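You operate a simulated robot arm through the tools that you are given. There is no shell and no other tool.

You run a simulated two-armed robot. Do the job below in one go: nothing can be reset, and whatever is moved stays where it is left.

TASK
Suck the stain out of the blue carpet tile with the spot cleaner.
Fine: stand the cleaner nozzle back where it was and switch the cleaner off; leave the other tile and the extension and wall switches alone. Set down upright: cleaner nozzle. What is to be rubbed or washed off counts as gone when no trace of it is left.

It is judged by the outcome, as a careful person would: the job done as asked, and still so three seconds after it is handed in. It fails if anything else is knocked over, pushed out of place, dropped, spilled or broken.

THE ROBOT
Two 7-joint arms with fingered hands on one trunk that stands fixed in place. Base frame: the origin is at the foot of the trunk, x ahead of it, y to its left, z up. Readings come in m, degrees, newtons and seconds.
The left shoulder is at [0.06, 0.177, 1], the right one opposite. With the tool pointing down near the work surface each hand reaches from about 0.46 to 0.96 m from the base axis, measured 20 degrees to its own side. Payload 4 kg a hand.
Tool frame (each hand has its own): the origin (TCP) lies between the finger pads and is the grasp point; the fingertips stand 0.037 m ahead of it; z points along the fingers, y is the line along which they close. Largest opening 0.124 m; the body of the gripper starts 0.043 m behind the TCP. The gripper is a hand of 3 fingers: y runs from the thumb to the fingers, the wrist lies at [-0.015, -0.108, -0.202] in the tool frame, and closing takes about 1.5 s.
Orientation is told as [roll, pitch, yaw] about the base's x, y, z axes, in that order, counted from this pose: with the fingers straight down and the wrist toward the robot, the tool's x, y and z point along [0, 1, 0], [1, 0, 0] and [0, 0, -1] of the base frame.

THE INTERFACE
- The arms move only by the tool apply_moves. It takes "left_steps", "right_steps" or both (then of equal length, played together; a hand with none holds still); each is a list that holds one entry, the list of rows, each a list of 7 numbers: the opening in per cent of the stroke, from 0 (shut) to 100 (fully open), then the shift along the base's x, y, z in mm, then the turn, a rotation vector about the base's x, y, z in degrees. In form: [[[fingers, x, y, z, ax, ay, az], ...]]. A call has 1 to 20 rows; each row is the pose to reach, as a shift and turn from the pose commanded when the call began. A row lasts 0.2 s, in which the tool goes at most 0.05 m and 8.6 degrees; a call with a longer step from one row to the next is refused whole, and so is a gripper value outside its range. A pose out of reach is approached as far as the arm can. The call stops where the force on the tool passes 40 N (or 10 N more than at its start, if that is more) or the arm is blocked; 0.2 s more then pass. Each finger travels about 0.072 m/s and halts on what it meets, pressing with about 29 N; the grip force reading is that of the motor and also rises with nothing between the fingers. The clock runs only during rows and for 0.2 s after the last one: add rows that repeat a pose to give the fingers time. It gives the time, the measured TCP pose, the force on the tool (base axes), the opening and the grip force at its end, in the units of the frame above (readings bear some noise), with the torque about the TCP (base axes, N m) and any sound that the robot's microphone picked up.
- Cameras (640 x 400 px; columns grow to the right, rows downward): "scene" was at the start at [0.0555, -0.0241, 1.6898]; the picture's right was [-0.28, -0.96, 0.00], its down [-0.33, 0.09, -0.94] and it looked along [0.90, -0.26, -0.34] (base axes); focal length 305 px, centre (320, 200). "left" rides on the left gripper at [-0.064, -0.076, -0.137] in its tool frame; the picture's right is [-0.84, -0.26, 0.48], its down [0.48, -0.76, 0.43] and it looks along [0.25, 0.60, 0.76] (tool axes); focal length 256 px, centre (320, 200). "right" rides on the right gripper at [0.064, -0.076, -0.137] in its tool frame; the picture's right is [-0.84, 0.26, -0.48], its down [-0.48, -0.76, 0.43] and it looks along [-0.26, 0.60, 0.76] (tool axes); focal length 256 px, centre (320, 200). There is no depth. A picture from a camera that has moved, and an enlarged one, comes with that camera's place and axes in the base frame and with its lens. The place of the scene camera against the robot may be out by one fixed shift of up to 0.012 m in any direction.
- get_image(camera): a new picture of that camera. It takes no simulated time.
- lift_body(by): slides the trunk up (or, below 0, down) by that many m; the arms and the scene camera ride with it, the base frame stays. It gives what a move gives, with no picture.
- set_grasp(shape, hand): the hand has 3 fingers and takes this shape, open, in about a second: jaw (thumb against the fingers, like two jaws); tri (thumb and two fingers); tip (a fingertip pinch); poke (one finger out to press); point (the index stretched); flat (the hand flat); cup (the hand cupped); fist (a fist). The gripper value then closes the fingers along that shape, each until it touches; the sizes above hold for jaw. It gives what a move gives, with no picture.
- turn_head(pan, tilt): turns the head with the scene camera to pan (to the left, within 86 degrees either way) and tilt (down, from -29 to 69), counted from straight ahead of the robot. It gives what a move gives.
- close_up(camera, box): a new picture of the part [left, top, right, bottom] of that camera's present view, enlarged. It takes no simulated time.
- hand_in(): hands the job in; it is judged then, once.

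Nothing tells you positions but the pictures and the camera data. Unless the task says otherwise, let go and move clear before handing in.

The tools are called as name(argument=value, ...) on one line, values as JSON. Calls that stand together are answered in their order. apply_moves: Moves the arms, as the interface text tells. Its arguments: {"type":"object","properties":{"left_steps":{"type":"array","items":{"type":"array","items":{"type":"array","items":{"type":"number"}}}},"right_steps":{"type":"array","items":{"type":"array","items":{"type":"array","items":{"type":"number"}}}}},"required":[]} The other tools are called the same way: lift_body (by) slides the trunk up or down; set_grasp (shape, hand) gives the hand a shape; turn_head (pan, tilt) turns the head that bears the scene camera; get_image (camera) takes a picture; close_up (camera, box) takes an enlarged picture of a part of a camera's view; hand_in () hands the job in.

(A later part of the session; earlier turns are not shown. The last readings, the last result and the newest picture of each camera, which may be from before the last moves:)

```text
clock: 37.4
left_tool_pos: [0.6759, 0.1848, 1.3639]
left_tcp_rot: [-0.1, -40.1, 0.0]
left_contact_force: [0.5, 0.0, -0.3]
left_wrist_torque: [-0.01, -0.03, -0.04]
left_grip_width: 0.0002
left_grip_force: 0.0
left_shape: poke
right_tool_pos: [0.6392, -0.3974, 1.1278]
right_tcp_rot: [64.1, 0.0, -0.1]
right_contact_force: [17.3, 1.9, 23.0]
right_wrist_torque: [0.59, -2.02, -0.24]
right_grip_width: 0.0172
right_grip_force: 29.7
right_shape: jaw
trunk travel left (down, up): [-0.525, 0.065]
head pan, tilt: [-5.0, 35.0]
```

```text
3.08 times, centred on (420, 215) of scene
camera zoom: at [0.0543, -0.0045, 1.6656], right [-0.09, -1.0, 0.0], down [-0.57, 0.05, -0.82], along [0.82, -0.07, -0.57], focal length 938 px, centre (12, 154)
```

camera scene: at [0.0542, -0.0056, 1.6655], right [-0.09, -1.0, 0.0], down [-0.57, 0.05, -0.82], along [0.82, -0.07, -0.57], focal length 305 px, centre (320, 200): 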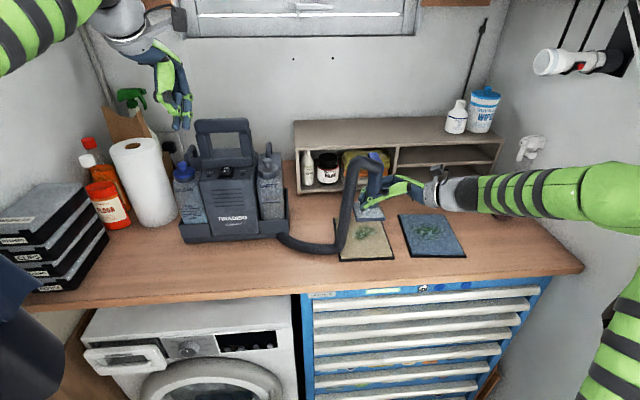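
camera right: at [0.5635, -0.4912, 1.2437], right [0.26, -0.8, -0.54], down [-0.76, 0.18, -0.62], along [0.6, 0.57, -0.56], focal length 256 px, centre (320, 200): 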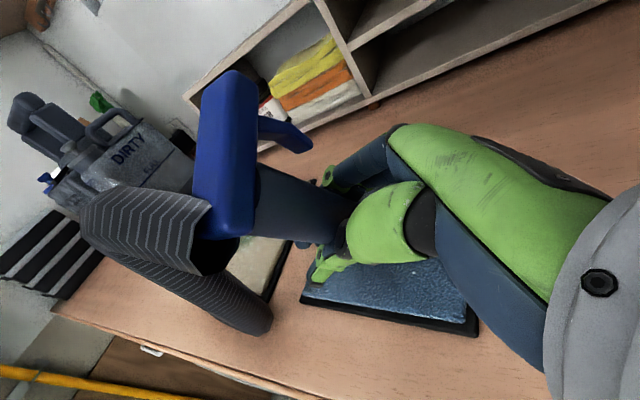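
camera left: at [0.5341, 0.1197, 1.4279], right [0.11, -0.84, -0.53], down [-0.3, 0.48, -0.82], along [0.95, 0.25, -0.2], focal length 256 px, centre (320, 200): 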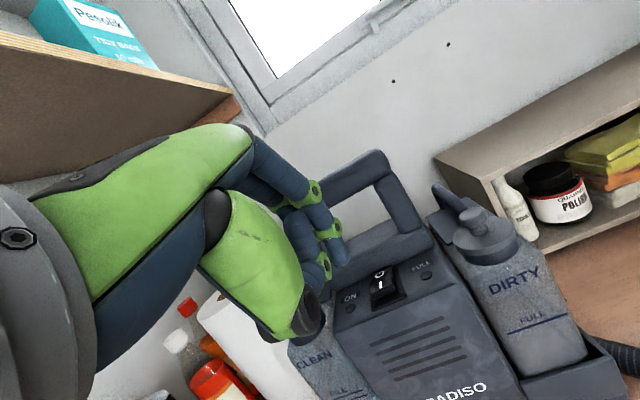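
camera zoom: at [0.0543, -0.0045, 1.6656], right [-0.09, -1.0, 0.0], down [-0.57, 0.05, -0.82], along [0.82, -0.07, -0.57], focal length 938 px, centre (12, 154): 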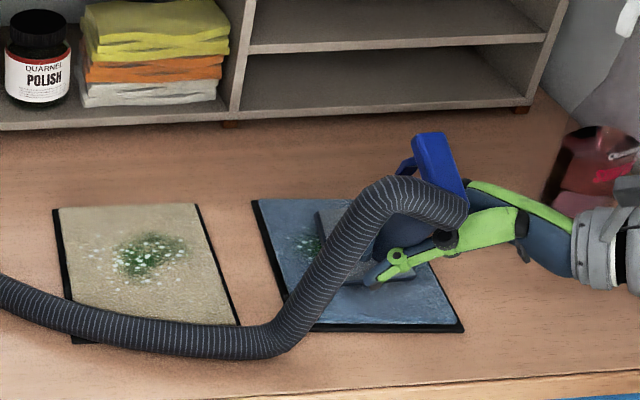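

Friction held the base while the hand moved, so the nozzle tipped in the grip; the tile itself hasn't moved. I'll reverse to bring it upright again and then work by lift-and-place instead of dragging.

apply_moves(right_steps=[[[0, 5, 0, 0, 0, 0, 0], [0, 10, 0, 0, 0, 0, 0], [0, 15, 0, 0, 0, 0, 0], [0, 20, 0, 0, 0, 0, 0], [0, 25, 0, 0, 0, 0, 0], [0, 30, 0, 0, 0, 0, 0], [0, 35, 0, 0, 0, 0, 0], [0, 40, 0, 0, 0, 0, 0], [0, 45, 0, 0, 0, 0, 0], [0, 50, 0, 0, 0, 0, 0]]])

get_image(camera="right")

close_up(camera="scene", box=[340, 150, 500, 280])

```text
clock: 39.6
left_tool_pos: [0.6747, 0.1831, 1.363]
left_tcp_rot: [0.0, -40.2, -0.1]
left_contact_force: [0.7, 0.4, -0.2]
left_wrist_torque: [0.01, 0.03, -0.02]
left_grip_width: 0.0
left_grip_force: 0.1
left_shape: poke
right_tool_pos: [0.6869, -0.3975, 1.1257]
right_tcp_rot: [63.9, 0.1, -0.1]
right_contact_force: [-2.7, -0.2, 0.4]
right_wrist_torque: [0.04, 0.27, 0.09]
right_grip_width: 0.0172
right_grip_force: 28.7
right_shape: jaw
trunk travel left (down, up): [-0.525, 0.065]
head pan, tilt: [-5.0, 35.0]
```

```text
taken
camera right: at [0.612, -0.4926, 1.2423], right [0.25, -0.8, -0.54], down [-0.76, 0.18, -0.62], along [0.6, 0.57, -0.56], focal length 256 px, centre (320, 200)
```

right: 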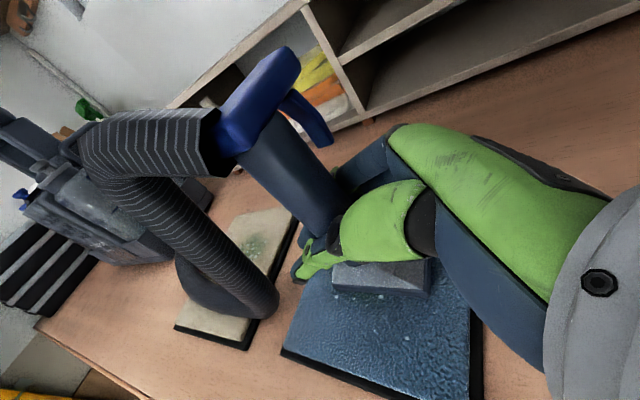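

```text
3.08 times, centred on (420, 215) of scene
camera zoom: at [0.0536, -0.0061, 1.6655], right [-0.09, -1.0, 0.0], down [-0.57, 0.05, -0.82], along [0.82, -0.07, -0.57], focal length 938 px, centre (12, 154)
```

zoom: 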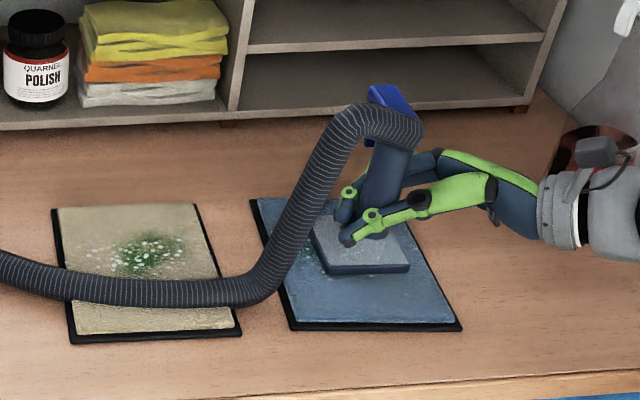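

It's upright again. I'll lift it straight up and look at what the suction did at this spot.

apply_moves(right_steps=[[[0, 0, 0, 10, 0, 0, 0], [0, 0, 0, 30, 0, 0, 0], [0, 0, 0, 60, 0, 0, 0], [0, 0, 0, 90, 0, 0, 0], [0, 30, 0, 110, 0, 0, 0], [0, 30, 0, 110, 0, 0, 0]]])

get_image(camera="right")

close_up(camera="scene", box=[340, 150, 500, 280])

get_image(camera="left")

```text
clock: 41.0
left_tool_pos: [0.6743, 0.1821, 1.3631]
left_tcp_rot: [0.0, -40.1, 0.0]
left_contact_force: [0.2, 0.3, -0.2]
left_wrist_torque: [-0.03, 0.01, 0.0]
left_grip_width: 0.0
left_grip_force: 0.1
left_shape: poke
right_tool_pos: [0.7189, -0.3954, 1.2356]
right_tcp_rot: [64.0, 0.0, 0.0]
right_contact_force: [0.4, -0.3, -2.2]
right_wrist_torque: [0.03, 0.08, -0.01]
right_grip_width: 0.0173
right_grip_force: 28.8
right_shape: jaw
trunk travel left (down, up): [-0.525, 0.065]
head pan, tilt: [-5.0, 35.0]
```

```text
taken
camera right: at [0.643, -0.4902, 1.3521], right [0.26, -0.8, -0.54], down [-0.76, 0.18, -0.62], along [0.6, 0.57, -0.56], focal length 256 px, centre (320, 200)
```

right: 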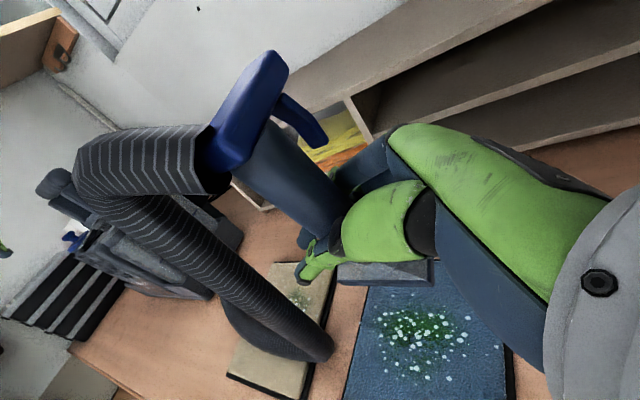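

```text
3.08 times, centred on (420, 215) of scene
camera zoom: at [0.0534, -0.0061, 1.6656], right [-0.09, -1.0, 0.0], down [-0.57, 0.05, -0.82], along [0.82, -0.07, -0.57], focal length 938 px, centre (12, 154)
```

zoom: 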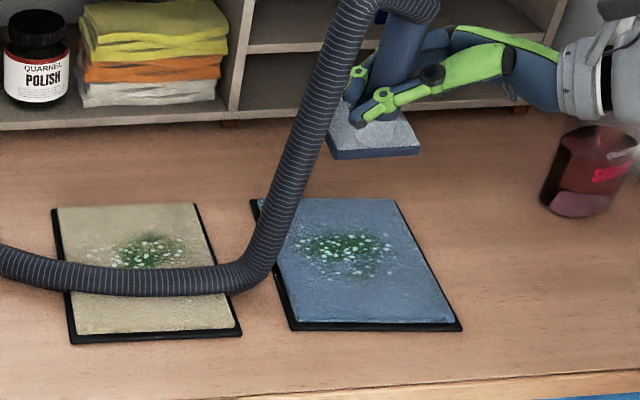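

```text
taken
camera left: at [0.53, 0.1189, 1.42], right [0.11, -0.84, -0.53], down [-0.3, 0.48, -0.82], along [0.95, 0.25, -0.2], focal length 256 px, centre (320, 200)
```

left: 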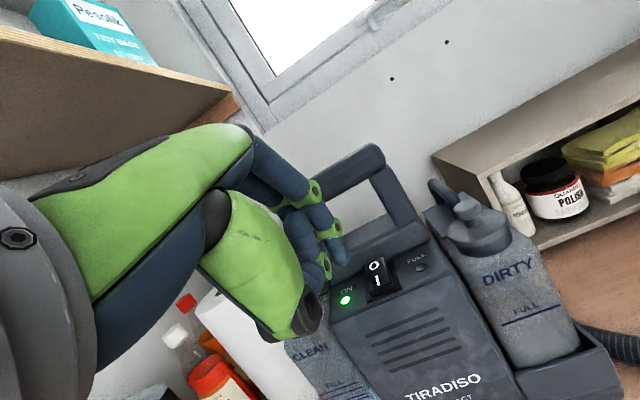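

The cleaner is still on, but the stain is mostly unchanged. I'll compare closely with the earlier picture.

close_up(camera="right", box=[340, 270, 520, 400])

close_up(camera="scene", box=[390, 200, 480, 270])

close_up(camera="right", box=[180, 30, 360, 220])

close_up(camera="left", box=[280, 200, 640, 400])

```text
3.08 times, centred on (430, 335) of right
camera zoom: at [0.643, -0.4902, 1.3521], right [0.26, -0.8, -0.54], down [-0.76, 0.18, -0.62], along [0.6, 0.57, -0.56], focal length 788 px, centre (-18, -215)
```

zoom: 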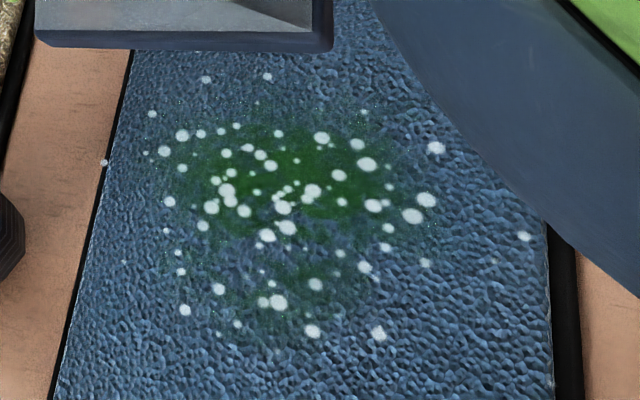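

```text
5.71 times, centred on (435, 235) of scene
camera zoom: at [0.0534, -0.0061, 1.6656], right [-0.09, -1.0, 0.0], down [-0.57, 0.05, -0.82], along [0.82, -0.07, -0.57], focal length 1742 px, centre (-337, 0)
```

zoom: 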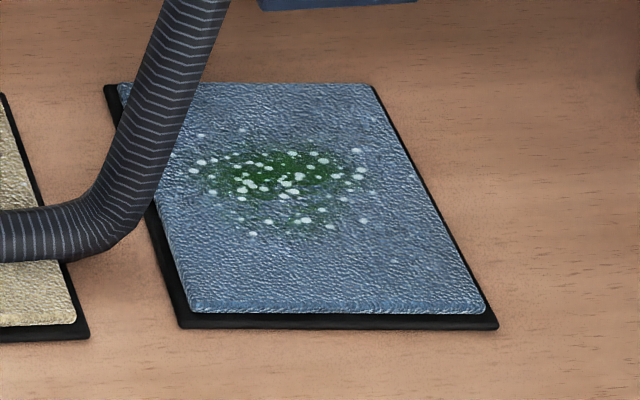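

```text
2.11 times, centred on (270, 125) of right
camera zoom: at [0.643, -0.4902, 1.3521], right [0.26, -0.8, -0.54], down [-0.76, 0.18, -0.62], along [0.6, 0.57, -0.56], focal length 539 px, centre (425, 358)
```

zoom: 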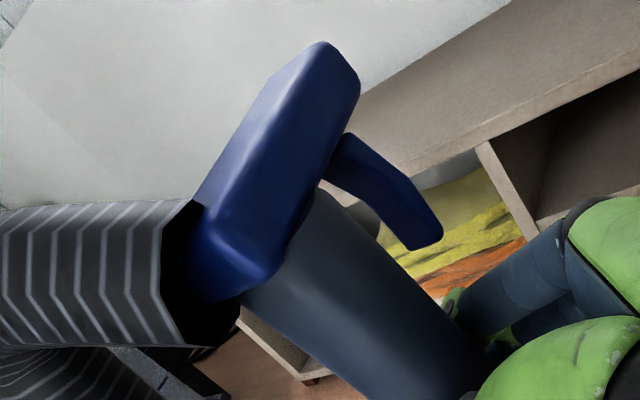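

```text
1.78 times, centred on (460, 300) of left
camera zoom: at [0.53, 0.1189, 1.42], right [0.11, -0.84, -0.53], down [-0.3, 0.48, -0.82], along [0.95, 0.25, -0.2], focal length 455 px, centre (71, 22)
```

zoom: 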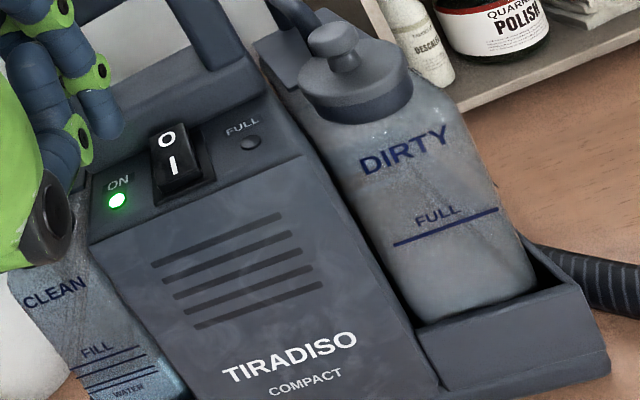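

The stain is practically unchanged: the nozzle didn't really slide, it only tipped. I'll lower it at the tile's far side with only feather-light contact and then sweep, so friction can't tip it.

apply_moves(right_steps=[[[0, 0, 0, -30, 0, 0, 0], [0, 0, 0, -60, 0, 0, 0], [0, 0, 0, -85, 0, 0, 0], [0, 0, 0, -97, 0, 0, 0], [0, 0, 0, -103, 0, 0, 0], [0, 0, 0, -105, 0, 0, 0], [0, 0, 0, -106, 0, 0, 0]]])

close_up(camera="scene", box=[370, 160, 490, 270])

close_up(camera="right", box=[270, 200, 510, 400])

```text
clock: 42.6
left_tool_pos: [0.6764, 0.1839, 1.3635]
left_tcp_rot: [-0.1, -40.2, -0.1]
left_contact_force: [-0.2, -0.3, 0.5]
left_wrist_torque: [-0.01, 0.0, -0.01]
left_grip_width: 0.0
left_grip_force: 0.1
left_shape: poke
right_tool_pos: [0.7184, -0.3968, 1.1293]
right_tcp_rot: [64.1, -0.1, 0.0]
right_contact_force: [0.2, 0.9, -2.8]
right_wrist_torque: [0.0, 0.09, 0.0]
right_grip_width: 0.0169
right_grip_force: 29.3
right_shape: jaw
trunk travel left (down, up): [-0.525, 0.065]
head pan, tilt: [-5.0, 35.0]
```

```text
3.64 times, centred on (430, 215) of scene
camera zoom: at [0.0542, -0.0062, 1.6655], right [-0.09, -1.0, 0.0], down [-0.57, 0.05, -0.82], along [0.82, -0.07, -0.57], focal length 1109 px, centre (-80, 146)
```

zoom: 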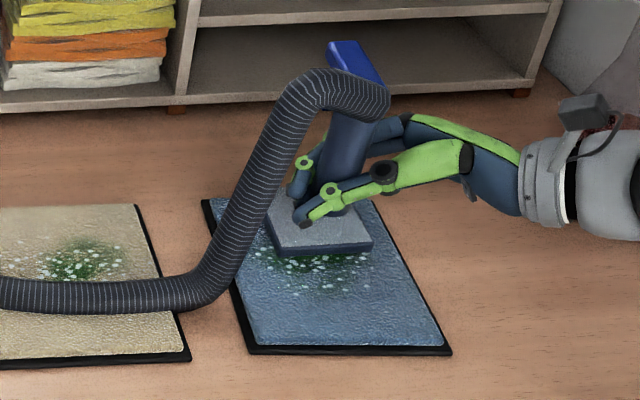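

```text
2.00 times, centred on (390, 300) of right
camera zoom: at [0.6428, -0.4919, 1.2464], right [0.26, -0.8, -0.54], down [-0.76, 0.18, -0.62], along [0.6, 0.57, -0.56], focal length 512 px, centre (180, 0)
```

zoom: 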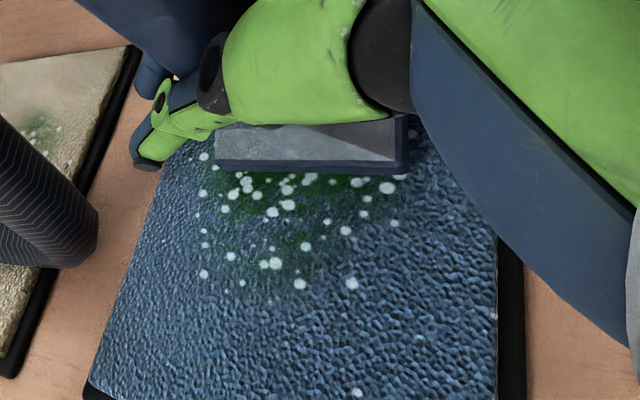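

It's just above the pile. Lowering by single millimetres.

apply_moves(right_steps=[[[0, 0, 0, -1, 0, 0, 0], [0, 0, 0, -2, 0, 0, 0], [0, 0, 0, -2, 0, 0, 0]]])

apply_moves(right_steps=[[[0, 0, 0, -1, 0, 0, 0], [0, 0, 0, -1.5, 0, 0, 0], [0, 0, 0, -1.5, 0, 0, 0]]])

```text
clock: 43.4
left_tool_pos: [0.6744, 0.1834, 1.3644]
left_tcp_rot: [-0.1, -40.0, -0.1]
left_contact_force: [-0.6, 0.0, -0.1]
left_wrist_torque: [0.03, 0.04, 0.01]
left_grip_width: 0.0
left_grip_force: 0.0
left_shape: poke
right_tool_pos: [0.717, -0.3975, 1.1292]
right_tcp_rot: [64.0, 0.0, 0.1]
right_contact_force: [-0.1, -0.4, -1.3]
right_wrist_torque: [0.05, 0.05, 0.01]
right_grip_width: 0.0171
right_grip_force: 28.6
right_shape: jaw
trunk travel left (down, up): [-0.525, 0.065]
head pan, tilt: [-5.0, 35.0]
```

```text
clock: 44.2
left_tool_pos: [0.676, 0.1826, 1.3654]
left_tcp_rot: [0.0, -40.1, -0.2]
left_contact_force: [0.0, -0.4, -0.8]
left_wrist_torque: [0.02, -0.01, 0.02]
left_grip_width: 0.0001
left_grip_force: 0.0
left_shape: poke
right_tool_pos: [0.7184, -0.3981, 1.1278]
right_tcp_rot: [63.9, 0.0, -0.1]
right_contact_force: [-0.6, -1.9, 4.2]
right_wrist_torque: [0.1, 0.02, -0.04]
right_grip_width: 0.017
right_grip_force: 29.1
right_shape: jaw
trunk travel left (down, up): [-0.525, 0.065]
head pan, tilt: [-5.0, 35.0]
```

Contact now is about 6 N; I'll ease off 1 mm and start a short sweep toward the robot.

apply_moves(right_steps=[[[0, 0, 0, 1, 0, 0, 0], [0, -3, 0, 1, 0, 0, 0], [0, -6, 0, 1, 0, 0, 0], [0, -10, 0, 1, 0, 0, 0], [0, -15, 0, 1, 0, 0, 0], [0, -20, 0, 1, 0, 0, 0]]])

close_up(camera="scene", box=[370, 160, 490, 270])

close_up(camera="right", box=[270, 200, 510, 400])

```text
clock: 45.6
left_tool_pos: [0.6754, 0.1844, 1.3632]
left_tcp_rot: [0.0, -40.0, -0.1]
left_contact_force: [-0.9, -0.4, 0.4]
left_wrist_torque: [0.01, 0.0, -0.04]
left_grip_width: 0.0
left_grip_force: 0.2
left_shape: poke
right_tool_pos: [0.6963, -0.3964, 1.1276]
right_tcp_rot: [64.0, 0.0, 0.0]
right_contact_force: [3.8, -0.5, 3.5]
right_wrist_torque: [0.17, -0.2, -0.09]
right_grip_width: 0.0171
right_grip_force: 28.7
right_shape: jaw
trunk travel left (down, up): [-0.525, 0.065]
head pan, tilt: [-5.0, 35.0]
```

```text
3.64 times, centred on (430, 215) of scene
camera zoom: at [0.054, -0.0058, 1.6655], right [-0.09, -1.0, 0.0], down [-0.57, 0.05, -0.82], along [0.82, -0.07, -0.57], focal length 1109 px, centre (-80, 146)
```

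zoom: 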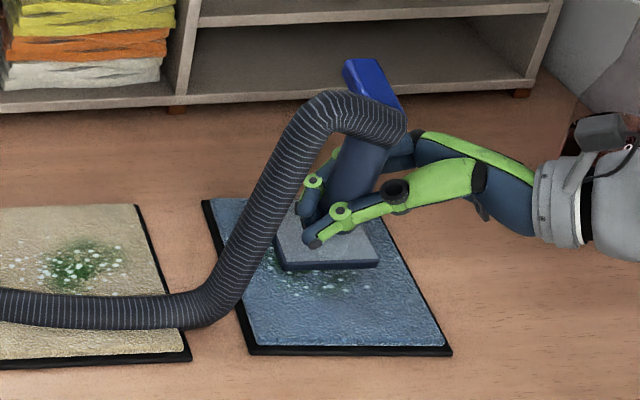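

```text
2.00 times, centred on (390, 300) of right
camera zoom: at [0.6216, -0.4911, 1.2445], right [0.26, -0.8, -0.54], down [-0.76, 0.18, -0.62], along [0.6, 0.57, -0.56], focal length 512 px, centre (180, 0)
```

zoom: 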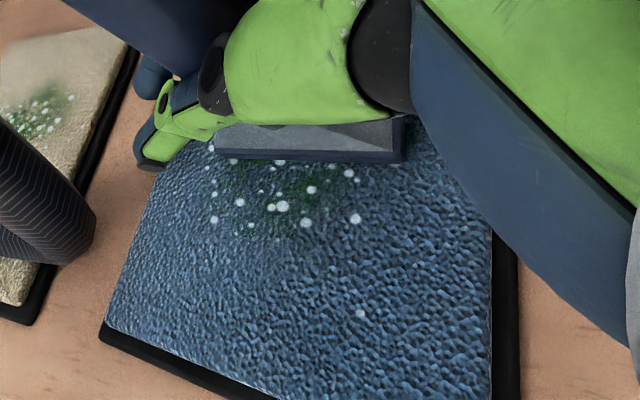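

It slides properly now with about 4 N drag and stays upright. Continuing the sweep toward the near edge.

apply_moves(right_steps=[[[0, -5, 0, 0, 0, 0, 0], [0, -10, 0, 0, 0, 0, 0], [0, -15, 0, 0, 0, 0, 0], [0, -20, 0, 0, 0, 0, 0], [0, -25, 0, 0, 0, 0, 0], [0, -30, 0, 0, 0, 0, 0], [0, -35, 0, 0, 0, 0, 0], [0, -40, 0, 0, 0, 0, 0], [0, -45, 0, 0, 0, 0, 0], [0, -50, 0, 0, 0, 0, 0], [0, -55, 0, 0, 0, 0, 0]]])

close_up(camera="scene", box=[370, 160, 490, 270])

get_image(camera="right")

```text
clock: 48.0
left_tool_pos: [0.6753, 0.1826, 1.3624]
left_tcp_rot: [0.0, -40.1, -0.1]
left_contact_force: [0.8, 0.1, 0.2]
left_wrist_torque: [0.03, -0.01, 0.01]
left_grip_width: 0.0
left_grip_force: 0.0
left_shape: poke
right_tool_pos: [0.6432, -0.3969, 1.129]
right_tcp_rot: [64.0, 0.0, 0.0]
right_contact_force: [2.6, 0.6, 1.1]
right_wrist_torque: [0.11, -0.09, -0.06]
right_grip_width: 0.0173
right_grip_force: 29.0
right_shape: jaw
trunk travel left (down, up): [-0.525, 0.065]
head pan, tilt: [-5.0, 35.0]
```

```text
3.64 times, centred on (430, 215) of scene
camera zoom: at [0.054, -0.0059, 1.6655], right [-0.09, -1.0, 0.0], down [-0.57, 0.05, -0.82], along [0.82, -0.07, -0.57], focal length 1109 px, centre (-80, 146)
```

zoom: 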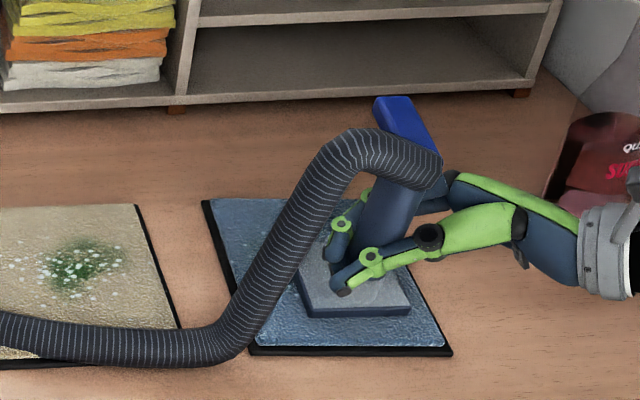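

```text
taken
camera right: at [0.5674, -0.492, 1.2445], right [0.26, -0.8, -0.54], down [-0.76, 0.18, -0.62], along [0.6, 0.57, -0.56], focal length 256 px, centre (320, 200)
```

right: 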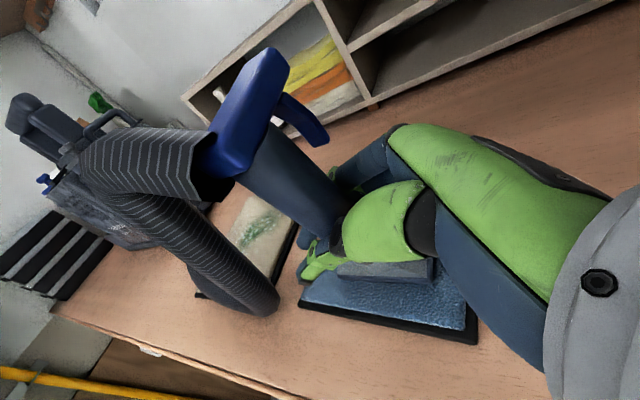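

The nozzle stays upright and the tile stays put. Next lane: hop 30 mm to the left and sweep back toward the far edge.

apply_moves(right_steps=[[[0, 0, 0, 6, 0, 0, 0], [0, 0, 15, 6, 0, 0, 0], [0, 0, 30, 6, 0, 0, 0], [0, 0, 30, 0, 0, 0, 0], [0, 5, 30, 0, 0, 0, 0], [0, 10, 30, 0, 0, 0, 0], [0, 15, 30, 0, 0, 0, 0], [0, 20, 30, 0, 0, 0, 0], [0, 25, 30, 0, 0, 0, 0], [0, 30, 30, 0, 0, 0, 0], [0, 35, 30, 0, 0, 0, 0], [0, 40, 30, 0, 0, 0, 0], [0, 45, 30, 0, 0, 0, 0], [0, 50, 30, 0, 0, 0, 0], [0, 55, 30, 0, 0, 0, 0], [0, 60, 30, 0, 0, 0, 0], [0, 65, 30, 0, 0, 0, 0], [0, 70, 30, 0, 0, 0, 0], [0, 76, 30, 0, 0, 0, 0]]])

close_up(camera="scene", box=[370, 160, 490, 270])

get_image(camera="right")

```text
clock: 52.0
left_tool_pos: [0.6744, 0.1833, 1.3649]
left_tcp_rot: [0.0, -40.1, -0.2]
left_contact_force: [-0.5, 0.3, 0.6]
left_wrist_torque: [0.01, 0.01, 0.01]
left_grip_width: 0.0
left_grip_force: 0.1
left_shape: poke
right_tool_pos: [0.7192, -0.3661, 1.1276]
right_tcp_rot: [64.0, 0.0, -0.1]
right_contact_force: [-1.2, 0.1, -1.6]
right_wrist_torque: [0.06, 0.16, 0.05]
right_grip_width: 0.0169
right_grip_force: 28.9
right_shape: jaw
trunk travel left (down, up): [-0.525, 0.065]
head pan, tilt: [-5.0, 35.0]
```

```text
3.64 times, centred on (430, 215) of scene
camera zoom: at [0.0539, -0.0061, 1.6656], right [-0.09, -1.0, 0.0], down [-0.57, 0.05, -0.82], along [0.82, -0.07, -0.57], focal length 1109 px, centre (-80, 146)
```

zoom: 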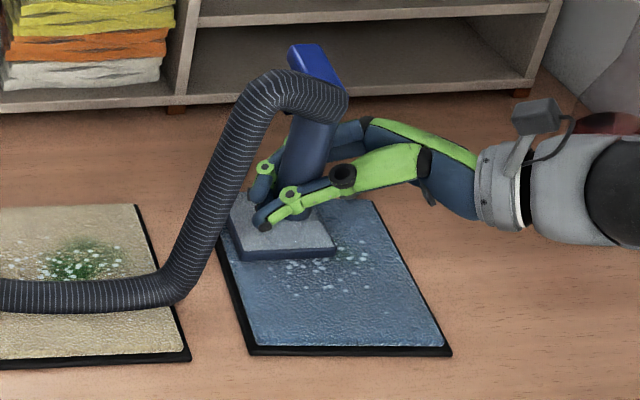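

```text
taken
camera right: at [0.6437, -0.4606, 1.244], right [0.26, -0.8, -0.54], down [-0.76, 0.18, -0.62], along [0.6, 0.57, -0.56], focal length 256 px, centre (320, 200)
```

right: 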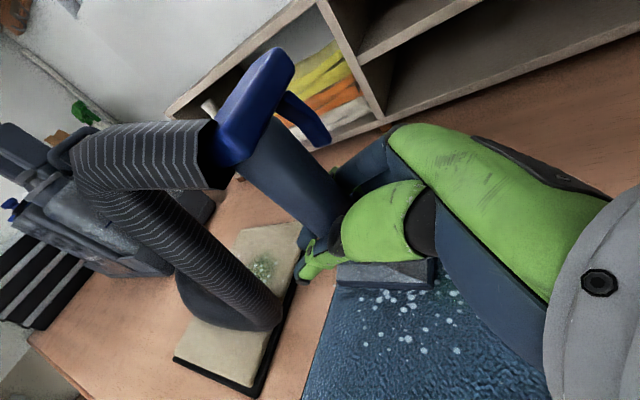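

It works: the green is fading and white specks remain. I'll keep making strokes: back along this lane, then the right lane.

apply_moves(right_steps=[[[0, -5, 0, -1, 0, 0, 0], [0, -11, 0, -1, 0, 0, 0], [0, -17, 0, -1, 0, 0, 0], [0, -23, 0, -1, 0, 0, 0], [0, -29, 0, -0.5, 0, 0, 0], [0, -35, 0, -0.5, 0, 0, 0], [0, -41, 0, -0.5, 0, 0, 0], [0, -47, 0, 0, 0, 0, 0], [0, -53, 0, 0, 0, 0, 0], [0, -59, 0, 0, 0, 0, 0], [0, -65, 0, 0, 0, 0, 0], [0, -71, 0, 0, 0, 0, 0], [0, -77, 0, 0, 0, 0, 0], [0, -77, 0, 7, 0, 0, 0], [0, -77, -30, 7, 0, 0, 0], [0, -77, -60, 7, 0, 0, 0], [0, -77, -60, 0, 0, 0, 0]]])

close_up(camera="scene", box=[370, 160, 490, 270])

apply_moves(right_steps=[[[0, 6, 0, 0, 0, 0, 0], [0, 12, 0, 0, 0, 0, 0], [0, 18, 0, 0, 0, 0, 0], [0, 24, 0, 0, 0, 0, 0], [0, 30, 0, 0, 0, 0, 0], [0, 36, 0, -0.5, 0, 0, 0], [0, 42, 0, -0.5, 0, 0, 0], [0, 48, 0, -0.5, 0, 0, 0], [0, 54, 0, -1, 0, 0, 0], [0, 60, 0, -1, 0, 0, 0], [0, 66, 0, -1, 0, 0, 0], [0, 72, 0, -1, 0, 0, 0], [0, 78, 0, -1, 0, 0, 0]]])

close_up(camera="scene", box=[370, 160, 490, 270])

get_image(camera="right")

```text
clock: 55.6
left_tool_pos: [0.675, 0.1843, 1.3636]
left_tcp_rot: [0.0, -40.1, 0.0]
left_contact_force: [0.3, -0.8, -0.4]
left_wrist_torque: [0.03, -0.01, -0.01]
left_grip_width: 0.0001
left_grip_force: 0.1
left_shape: poke
right_tool_pos: [0.6407, -0.4277, 1.1292]
right_tcp_rot: [64.1, 0.0, -0.1]
right_contact_force: [-0.9, -1.8, -0.7]
right_wrist_torque: [0.03, 0.11, 0.0]
right_grip_width: 0.0171
right_grip_force: 29.4
right_shape: jaw
trunk travel left (down, up): [-0.525, 0.065]
head pan, tilt: [-5.0, 35.0]
```

```text
3.64 times, centred on (430, 215) of scene
camera zoom: at [0.0541, -0.006, 1.6656], right [-0.09, -1.0, 0.0], down [-0.57, 0.05, -0.82], along [0.82, -0.07, -0.57], focal length 1109 px, centre (-80, 146)
```

zoom: 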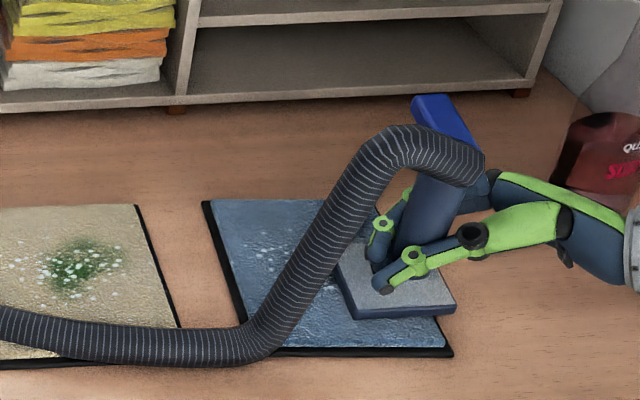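

```text
clock: 58.4
left_tool_pos: [0.6748, 0.1839, 1.3637]
left_tcp_rot: [0.0, -40.1, -0.1]
left_contact_force: [0.6, 0.5, 0.0]
left_wrist_torque: [-0.01, 0.0, 0.01]
left_grip_width: 0.0001
left_grip_force: 0.1
left_shape: poke
right_tool_pos: [0.7207, -0.425, 1.1261]
right_tcp_rot: [64.1, 0.0, 0.1]
right_contact_force: [-1.6, 0.0, 0.7]
right_wrist_torque: [0.06, 0.19, 0.06]
right_grip_width: 0.0164
right_grip_force: 28.3
right_shape: jaw
trunk travel left (down, up): [-0.525, 0.065]
head pan, tilt: [-5.0, 35.0]
```

```text
3.64 times, centred on (430, 215) of scene
camera zoom: at [0.0538, -0.0061, 1.6656], right [-0.09, -1.0, 0.0], down [-0.57, 0.05, -0.82], along [0.82, -0.07, -0.57], focal length 1109 px, centre (-80, 146)
```

zoom: 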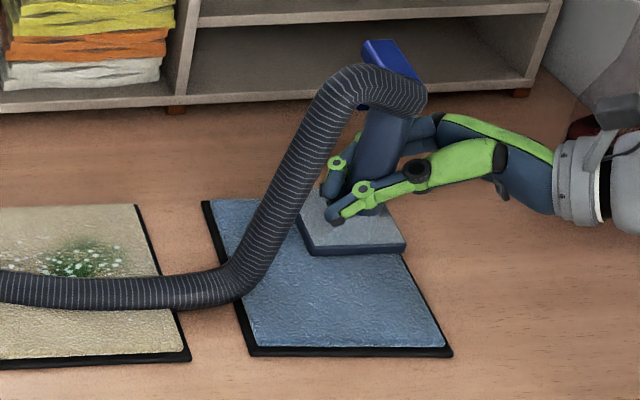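

```text
taken
camera right: at [0.6453, -0.5204, 1.2435], right [0.26, -0.8, -0.54], down [-0.76, 0.18, -0.62], along [0.6, 0.57, -0.56], focal length 256 px, centre (320, 200)
```

right: 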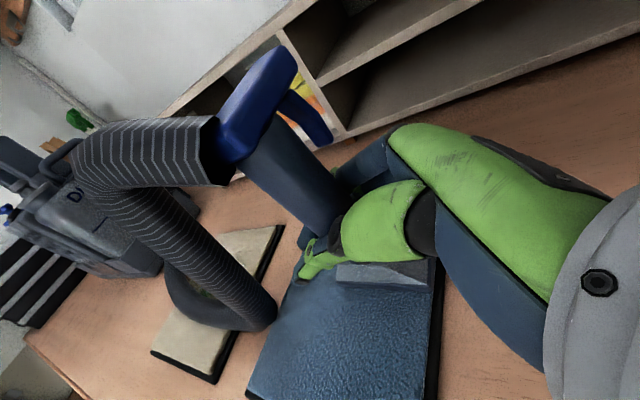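

Nearly everything is gone. I'll lift and inspect the tile carefully for traces.

apply_moves(right_steps=[[[0, 0, 0, 10, 0, 0, 0], [0, 0, 0, 40, 0, 0, 0], [0, 0, 0, 75, 0, 0, 0], [0, 0, 0, 100, 0, 0, 0], [0, 0, 0, 115, 0, 0, 0], [0, 0, 0, 115, 0, 0, 0]]])

close_up(camera="scene", box=[390, 200, 480, 270])

close_up(camera="right", box=[280, 250, 520, 400])

get_image(camera="right")

```text
clock: 59.8
left_tool_pos: [0.6762, 0.1849, 1.3635]
left_tcp_rot: [-0.1, -40.1, -0.1]
left_contact_force: [1.0, 0.3, 0.1]
left_wrist_torque: [-0.01, 0.01, 0.0]
left_grip_width: 0.0002
left_grip_force: 0.1
left_shape: poke
right_tool_pos: [0.7168, -0.428, 1.244]
right_tcp_rot: [64.0, 0.1, 0.0]
right_contact_force: [0.3, 0.2, -2.7]
right_wrist_torque: [0.03, 0.11, -0.01]
right_grip_width: 0.0167
right_grip_force: 29.7
right_shape: jaw
trunk travel left (down, up): [-0.525, 0.065]
head pan, tilt: [-5.0, 35.0]
```

```text
5.71 times, centred on (435, 235) of scene
camera zoom: at [0.0543, -0.0062, 1.6655], right [-0.09, -1.0, 0.0], down [-0.57, 0.05, -0.82], along [0.82, -0.07, -0.57], focal length 1742 px, centre (-337, 0)
```

zoom: 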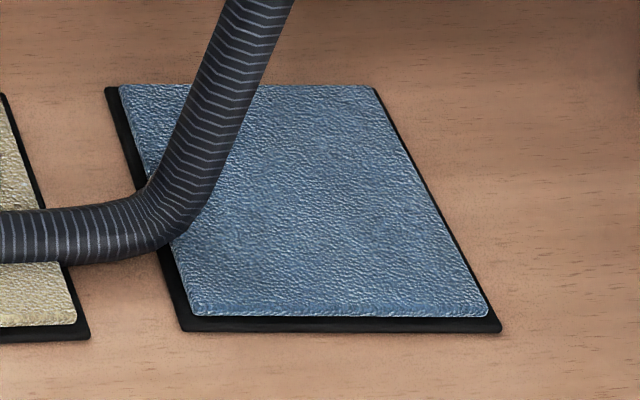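

```text
2.67 times, centred on (400, 325) of right
camera zoom: at [0.6429, -0.523, 1.3601], right [0.26, -0.8, -0.54], down [-0.76, 0.18, -0.62], along [0.6, 0.57, -0.56], focal length 683 px, centre (107, -133)
```

zoom: 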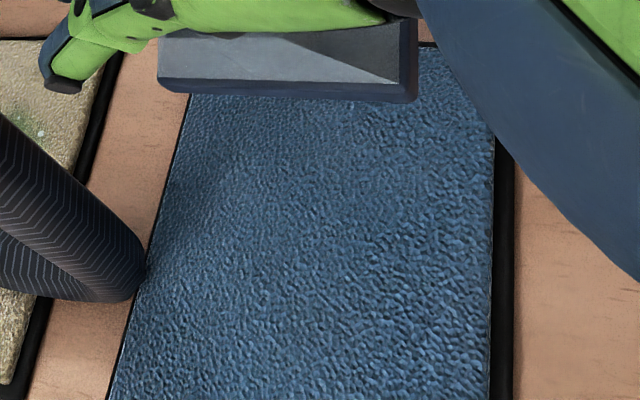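

```text
taken
camera right: at [0.6429, -0.523, 1.3601], right [0.26, -0.8, -0.54], down [-0.76, 0.18, -0.62], along [0.6, 0.57, -0.56], focal length 256 px, centre (320, 200)
```

right: 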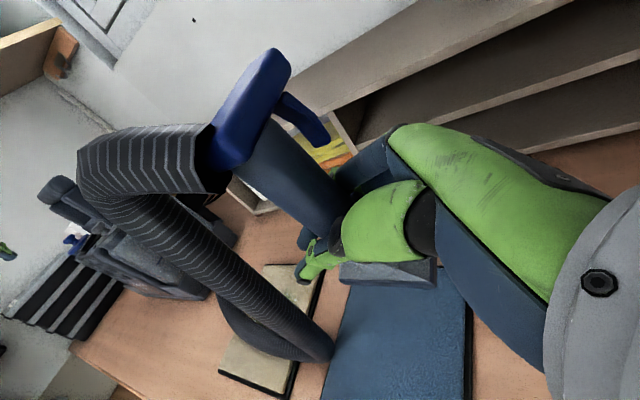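

The visible part is clean, but the hose hides the tile's left strip. To be thorough I'll run additional strokes over the centre, the left strip and the far edge.

apply_moves(right_steps=[[[0, 5, 20, -25, 0, 0, 0], [0, 10, 40, -60, 0, 0, 0], [0, 15, 60, -90, 0, 0, 0], [0, 15, 70, -108, 0, 0, 0], [0, 15, 74, -115, 0, 0, 0], [0, 9, 74, -115, 0, 0, 0], [0, 3, 74, -115, 0, 0, 0], [0, -3, 74, -115, 0, 0, 0], [0, -9, 74, -115, 0, 0, 0], [0, -15, 74, -115, 0, 0, 0], [0, -22, 74, -115, 0, 0, 0], [0, -29, 74, -114.5, 0, 0, 0], [0, -36, 74, -114.5, 0, 0, 0], [0, -43, 74, -114.5, 0, 0, 0], [0, -50, 74, -114, 0, 0, 0], [0, -57, 74, -114, 0, 0, 0], [0, -64, 74, -114, 0, 0, 0], [0, -71, 74, -114, 0, 0, 0], [0, -78, 74, -114, 0, 0, 0]]])

close_up(camera="scene", box=[370, 160, 490, 270])

get_image(camera="right")

```text
clock: 63.8
left_tool_pos: [0.6742, 0.1826, 1.3625]
left_tcp_rot: [0.1, -40.1, -0.1]
left_contact_force: [-0.7, 0.5, 0.9]
left_wrist_torque: [0.0, -0.03, 0.0]
left_grip_width: 0.0
left_grip_force: 0.1
left_shape: poke
right_tool_pos: [0.6419, -0.353, 1.1272]
right_tcp_rot: [64.0, 0.1, -0.1]
right_contact_force: [3.3, -0.6, 1.6]
right_wrist_torque: [0.08, -0.24, -0.13]
right_grip_width: 0.0164
right_grip_force: 28.7
right_shape: jaw
trunk travel left (down, up): [-0.525, 0.065]
head pan, tilt: [-5.0, 35.0]
```

```text
3.64 times, centred on (430, 215) of scene
camera zoom: at [0.0539, -0.006, 1.6655], right [-0.09, -1.0, 0.0], down [-0.57, 0.05, -0.82], along [0.82, -0.07, -0.57], focal length 1109 px, centre (-80, 146)
```

zoom: 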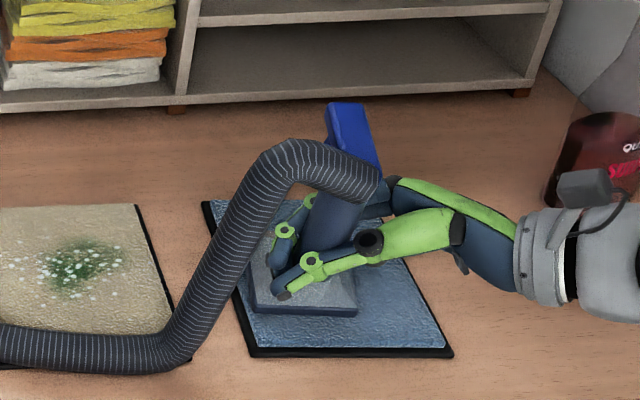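

```text
taken
camera right: at [0.5663, -0.4475, 1.2437], right [0.26, -0.8, -0.54], down [-0.76, 0.18, -0.62], along [0.6, 0.57, -0.56], focal length 256 px, centre (320, 200)
```

right: 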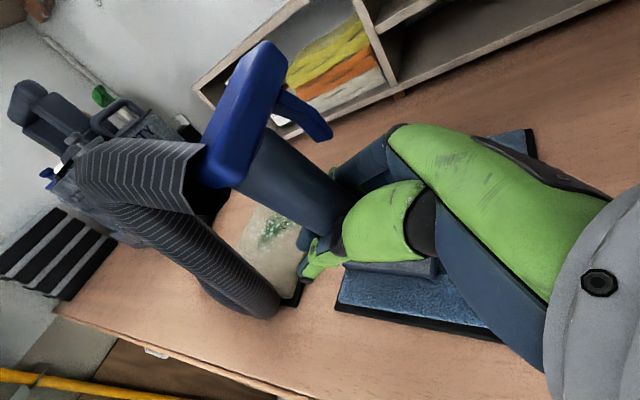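

Another pass back along the centre lane, up to the far edge, then lift.

apply_moves(right_steps=[[[0, 0, 0, 7, 0, 0, 0], [0, 0, -20, 7, 0, 0, 0], [0, 0, -35, 7, 0, 0, 0], [0, 0, -35, -0.5, 0, 0, 0], [0, 7, -35, -0.5, 0, 0, 0], [0, 14, -35, -0.5, 0, 0, 0], [0, 21, -35, -0.5, 0, 0, 0], [0, 28, -35, -0.5, 0, 0, 0], [0, 35, -35, -0.5, 0, 0, 0], [0, 42, -35, -1, 0, 0, 0], [0, 49, -35, -1, 0, 0, 0], [0, 56, -35, -1, 0, 0, 0], [0, 63, -35, -1.5, 0, 0, 0], [0, 70, -35, -1.5, 0, 0, 0], [0, 77, -35, -1.5, 0, 0, 0], [0, 84, -35, -1.5, 0, 0, 0], [0, 90, -35, -1.5, 0, 0, 0]]])

apply_moves(right_steps=[[[0, 0, 0, 10, 0, 0, 0], [0, 0, 0, 40, 0, 0, 0], [0, 0, 0, 80, 0, 0, 0], [0, 0, 0, 120, 0, 0, 0], [0, 0, 0, 130, 0, 0, 0]]])

close_up(camera="scene", box=[390, 200, 480, 270])

get_image(camera="right")

get_image(camera="scene")

```text
clock: 67.4
left_tool_pos: [0.6772, 0.1838, 1.3633]
left_tcp_rot: [0.0, -40.2, -0.1]
left_contact_force: [0.0, -0.3, 0.1]
left_wrist_torque: [-0.05, 0.02, 0.01]
left_grip_width: 0.0002
left_grip_force: 0.1
left_shape: poke
right_tool_pos: [0.7326, -0.3887, 1.1263]
right_tcp_rot: [63.9, -0.1, 0.1]
right_contact_force: [-0.7, 0.2, -1.9]
right_wrist_torque: [0.07, 0.16, 0.0]
right_grip_width: 0.0162
right_grip_force: 28.9
right_shape: jaw
trunk travel left (down, up): [-0.525, 0.065]
head pan, tilt: [-5.0, 35.0]
```

```text
clock: 68.6
left_tool_pos: [0.6745, 0.1841, 1.3621]
left_tcp_rot: [0.0, -40.1, -0.1]
left_contact_force: [-0.1, 0.2, -0.4]
left_wrist_torque: [-0.01, 0.0, -0.02]
left_grip_width: 0.0
left_grip_force: 0.0
left_shape: poke
right_tool_pos: [0.7325, -0.388, 1.2576]
right_tcp_rot: [64.1, 0.1, -0.2]
right_contact_force: [-0.2, 0.5, -2.4]
right_wrist_torque: [0.03, 0.09, 0.02]
right_grip_width: 0.0163
right_grip_force: 29.1
right_shape: jaw
trunk travel left (down, up): [-0.525, 0.065]
head pan, tilt: [-5.0, 35.0]
```

```text
5.71 times, centred on (435, 235) of scene
camera zoom: at [0.0544, -0.0063, 1.6655], right [-0.09, -1.0, 0.0], down [-0.57, 0.05, -0.82], along [0.82, -0.07, -0.57], focal length 1742 px, centre (-337, 0)
```

zoom: 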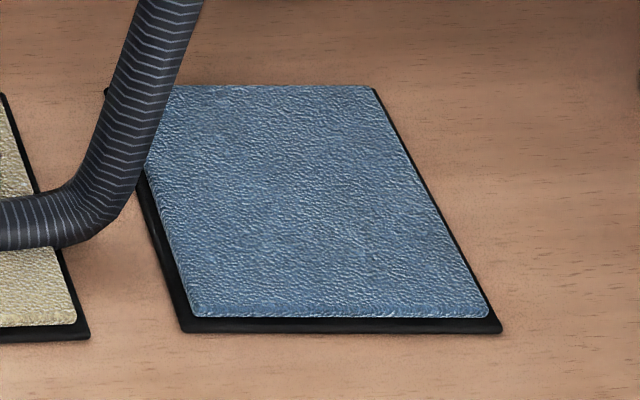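

```text
taken
camera right: at [0.6564, -0.4822, 1.3726], right [0.25, -0.8, -0.54], down [-0.76, 0.18, -0.62], along [0.6, 0.57, -0.56], focal length 256 px, centre (320, 200)
```

right: 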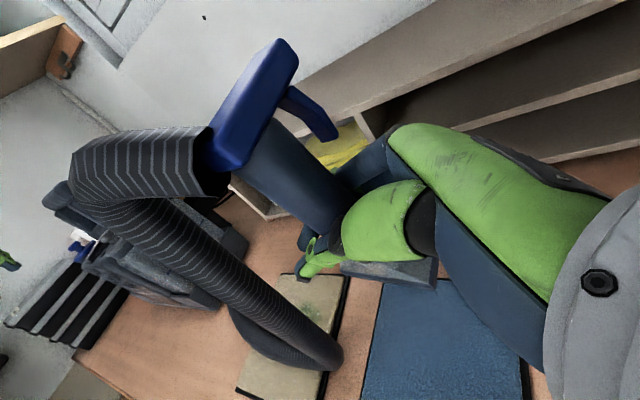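

```text
taken
camera scene: at [0.0544, -0.0063, 1.6655], right [-0.09, -1.0, 0.0], down [-0.57, 0.05, -0.82], along [0.82, -0.07, -0.57], focal length 305 px, centre (320, 200)
```

scene: 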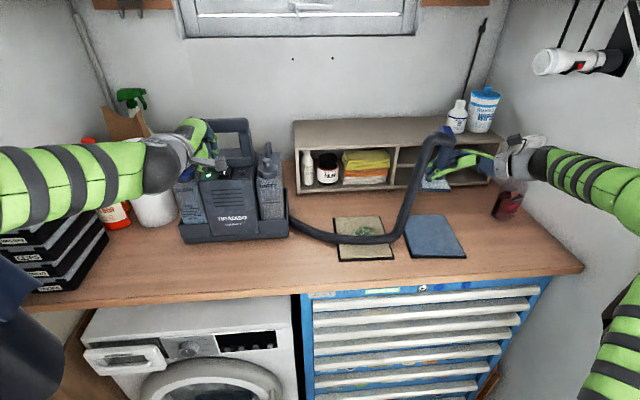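

The tile looks clean. One closer look from the right hand camera before I switch off.

close_up(camera="right", box=[350, 260, 540, 400])

close_up(camera="scene", box=[400, 210, 470, 262])

close_up(camera="left", box=[280, 180, 460, 330])

```text
2.86 times, centred on (445, 330) of right
camera zoom: at [0.6564, -0.4822, 1.3726], right [0.25, -0.8, -0.54], down [-0.76, 0.18, -0.62], along [0.6, 0.57, -0.56], focal length 731 px, centre (-37, -171)
```

zoom: 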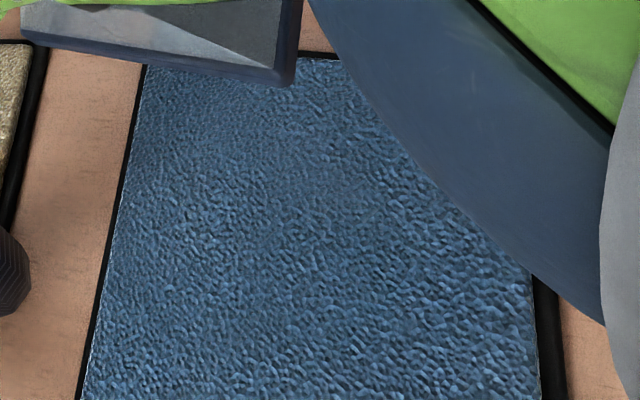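

```text
7.69 times, centred on (435, 236) of scene
camera zoom: at [0.0544, -0.0063, 1.6655], right [-0.09, -1.0, 0.0], down [-0.57, 0.05, -0.82], along [0.82, -0.07, -0.57], focal length 2346 px, centre (-565, -77)
```

zoom: 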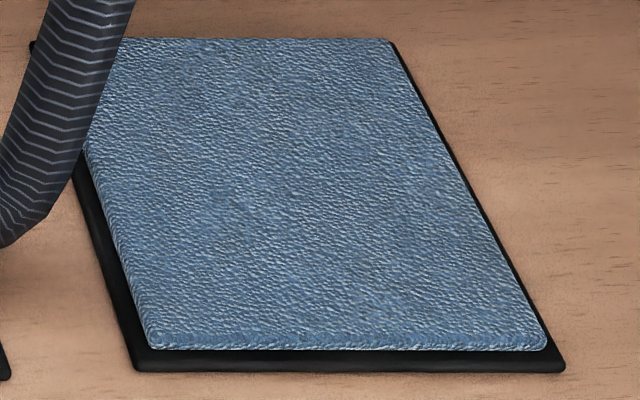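

```text
2.67 times, centred on (370, 255) of left
camera zoom: at [0.5309, 0.1187, 1.4195], right [0.11, -0.84, -0.53], down [-0.3, 0.48, -0.82], along [0.95, 0.25, -0.2], focal length 683 px, centre (187, 53)
```

zoom: 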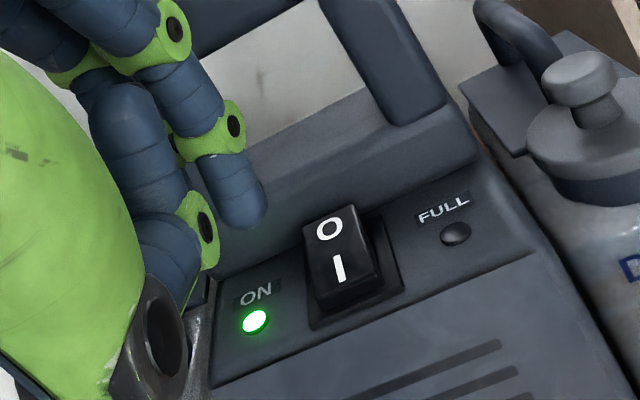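

There may be a very faint tint left in the middle. I'll do two more full stroke pairs with a bit more contact to be sure.

apply_moves(right_steps=[[[0, 0, 5, -40, 0, 0, 0], [0, 0, 10, -80, 0, 0, 0], [0, 0, 15, -115, 0, 0, 0], [0, 0, 15, -128, 0, 0, 0], [0, 0, 15, -132.5, 0, 0, 0], [0, -7, 15, -132.5, 0, 0, 0], [0, -14, 15, -132.5, 0, 0, 0], [0, -21, 15, -132, 0, 0, 0], [0, -28, 15, -132, 0, 0, 0], [0, -35, 15, -132, 0, 0, 0], [0, -42, 15, -131.5, 0, 0, 0], [0, -49, 15, -131.5, 0, 0, 0], [0, -56, 15, -131, 0, 0, 0], [0, -63, 15, -131, 0, 0, 0], [0, -70, 15, -131, 0, 0, 0], [0, -77, 15, -131, 0, 0, 0], [0, -84, 15, -131, 0, 0, 0]]])

apply_moves(right_steps=[[[0, 0, 0, 7, 0, 0, 0], [0, 0, -20, 7, 0, 0, 0], [0, 0, -38, 7, 0, 0, 0], [0, 0, -38, 0, 0, 0, 0], [0, 7, -38, 0, 0, 0, 0], [0, 14, -38, 0, 0, 0, 0], [0, 21, -38, 0, 0, 0, 0], [0, 28, -38, 0, 0, 0, 0], [0, 35, -38, -0.5, 0, 0, 0], [0, 42, -38, -0.5, 0, 0, 0], [0, 49, -38, -1, 0, 0, 0], [0, 56, -38, -1, 0, 0, 0], [0, 63, -38, -1.5, 0, 0, 0], [0, 70, -38, -1.5, 0, 0, 0], [0, 77, -38, -1.5, 0, 0, 0], [0, 84, -38, -1.5, 0, 0, 0]]])

close_up(camera="scene", box=[370, 160, 490, 270])

get_image(camera="right")

```text
clock: 72.2
left_tool_pos: [0.6756, 0.1835, 1.3644]
left_tcp_rot: [0.0, -40.0, -0.1]
left_contact_force: [0.0, 0.5, 0.6]
left_wrist_torque: [0.0, 0.0, -0.01]
left_grip_width: 0.0
left_grip_force: 0.1
left_shape: poke
right_tool_pos: [0.6483, -0.3747, 1.1262]
right_tcp_rot: [64.0, 0.1, -0.1]
right_contact_force: [9.3, -0.6, 7.7]
right_wrist_torque: [0.17, -0.87, -0.17]
right_grip_width: 0.016
right_grip_force: 29.2
right_shape: jaw
trunk travel left (down, up): [-0.525, 0.065]
head pan, tilt: [-5.0, 35.0]
```

```text
clock: 75.6
left_tool_pos: [0.6745, 0.1831, 1.3631]
left_tcp_rot: [0.0, -40.1, -0.1]
left_contact_force: [0.6, 0.2, -0.2]
left_wrist_torque: [-0.02, 0.04, -0.01]
left_grip_width: 0.0002
left_grip_force: 0.1
left_shape: poke
right_tool_pos: [0.7327, -0.4106, 1.1235]
right_tcp_rot: [64.0, 0.0, -0.1]
right_contact_force: [-4.5, 0.4, 2.7]
right_wrist_torque: [0.02, 0.39, 0.0]
right_grip_width: 0.016
right_grip_force: 29.2
right_shape: jaw
trunk travel left (down, up): [-0.525, 0.065]
head pan, tilt: [-5.0, 35.0]
```

```text
3.64 times, centred on (430, 215) of scene
camera zoom: at [0.0533, -0.0058, 1.6656], right [-0.09, -1.0, 0.0], down [-0.57, 0.05, -0.82], along [0.82, -0.07, -0.57], focal length 1109 px, centre (-80, 146)
```

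zoom: 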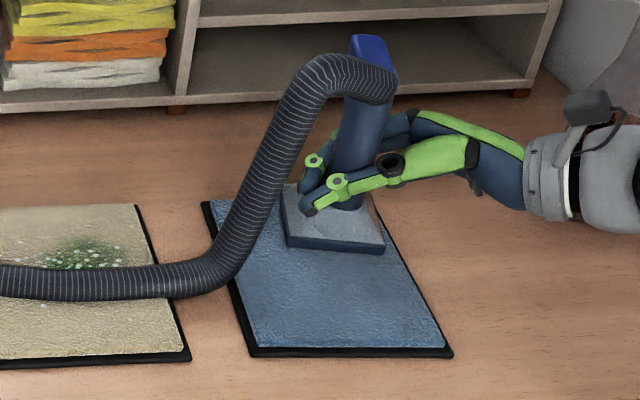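

```text
taken
camera right: at [0.6564, -0.5054, 1.2402], right [0.26, -0.8, -0.54], down [-0.76, 0.18, -0.62], along [0.6, 0.57, -0.56], focal length 256 px, centre (320, 200)
```

right: 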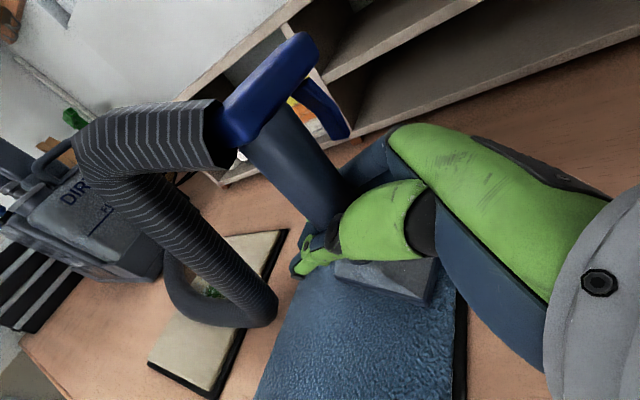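

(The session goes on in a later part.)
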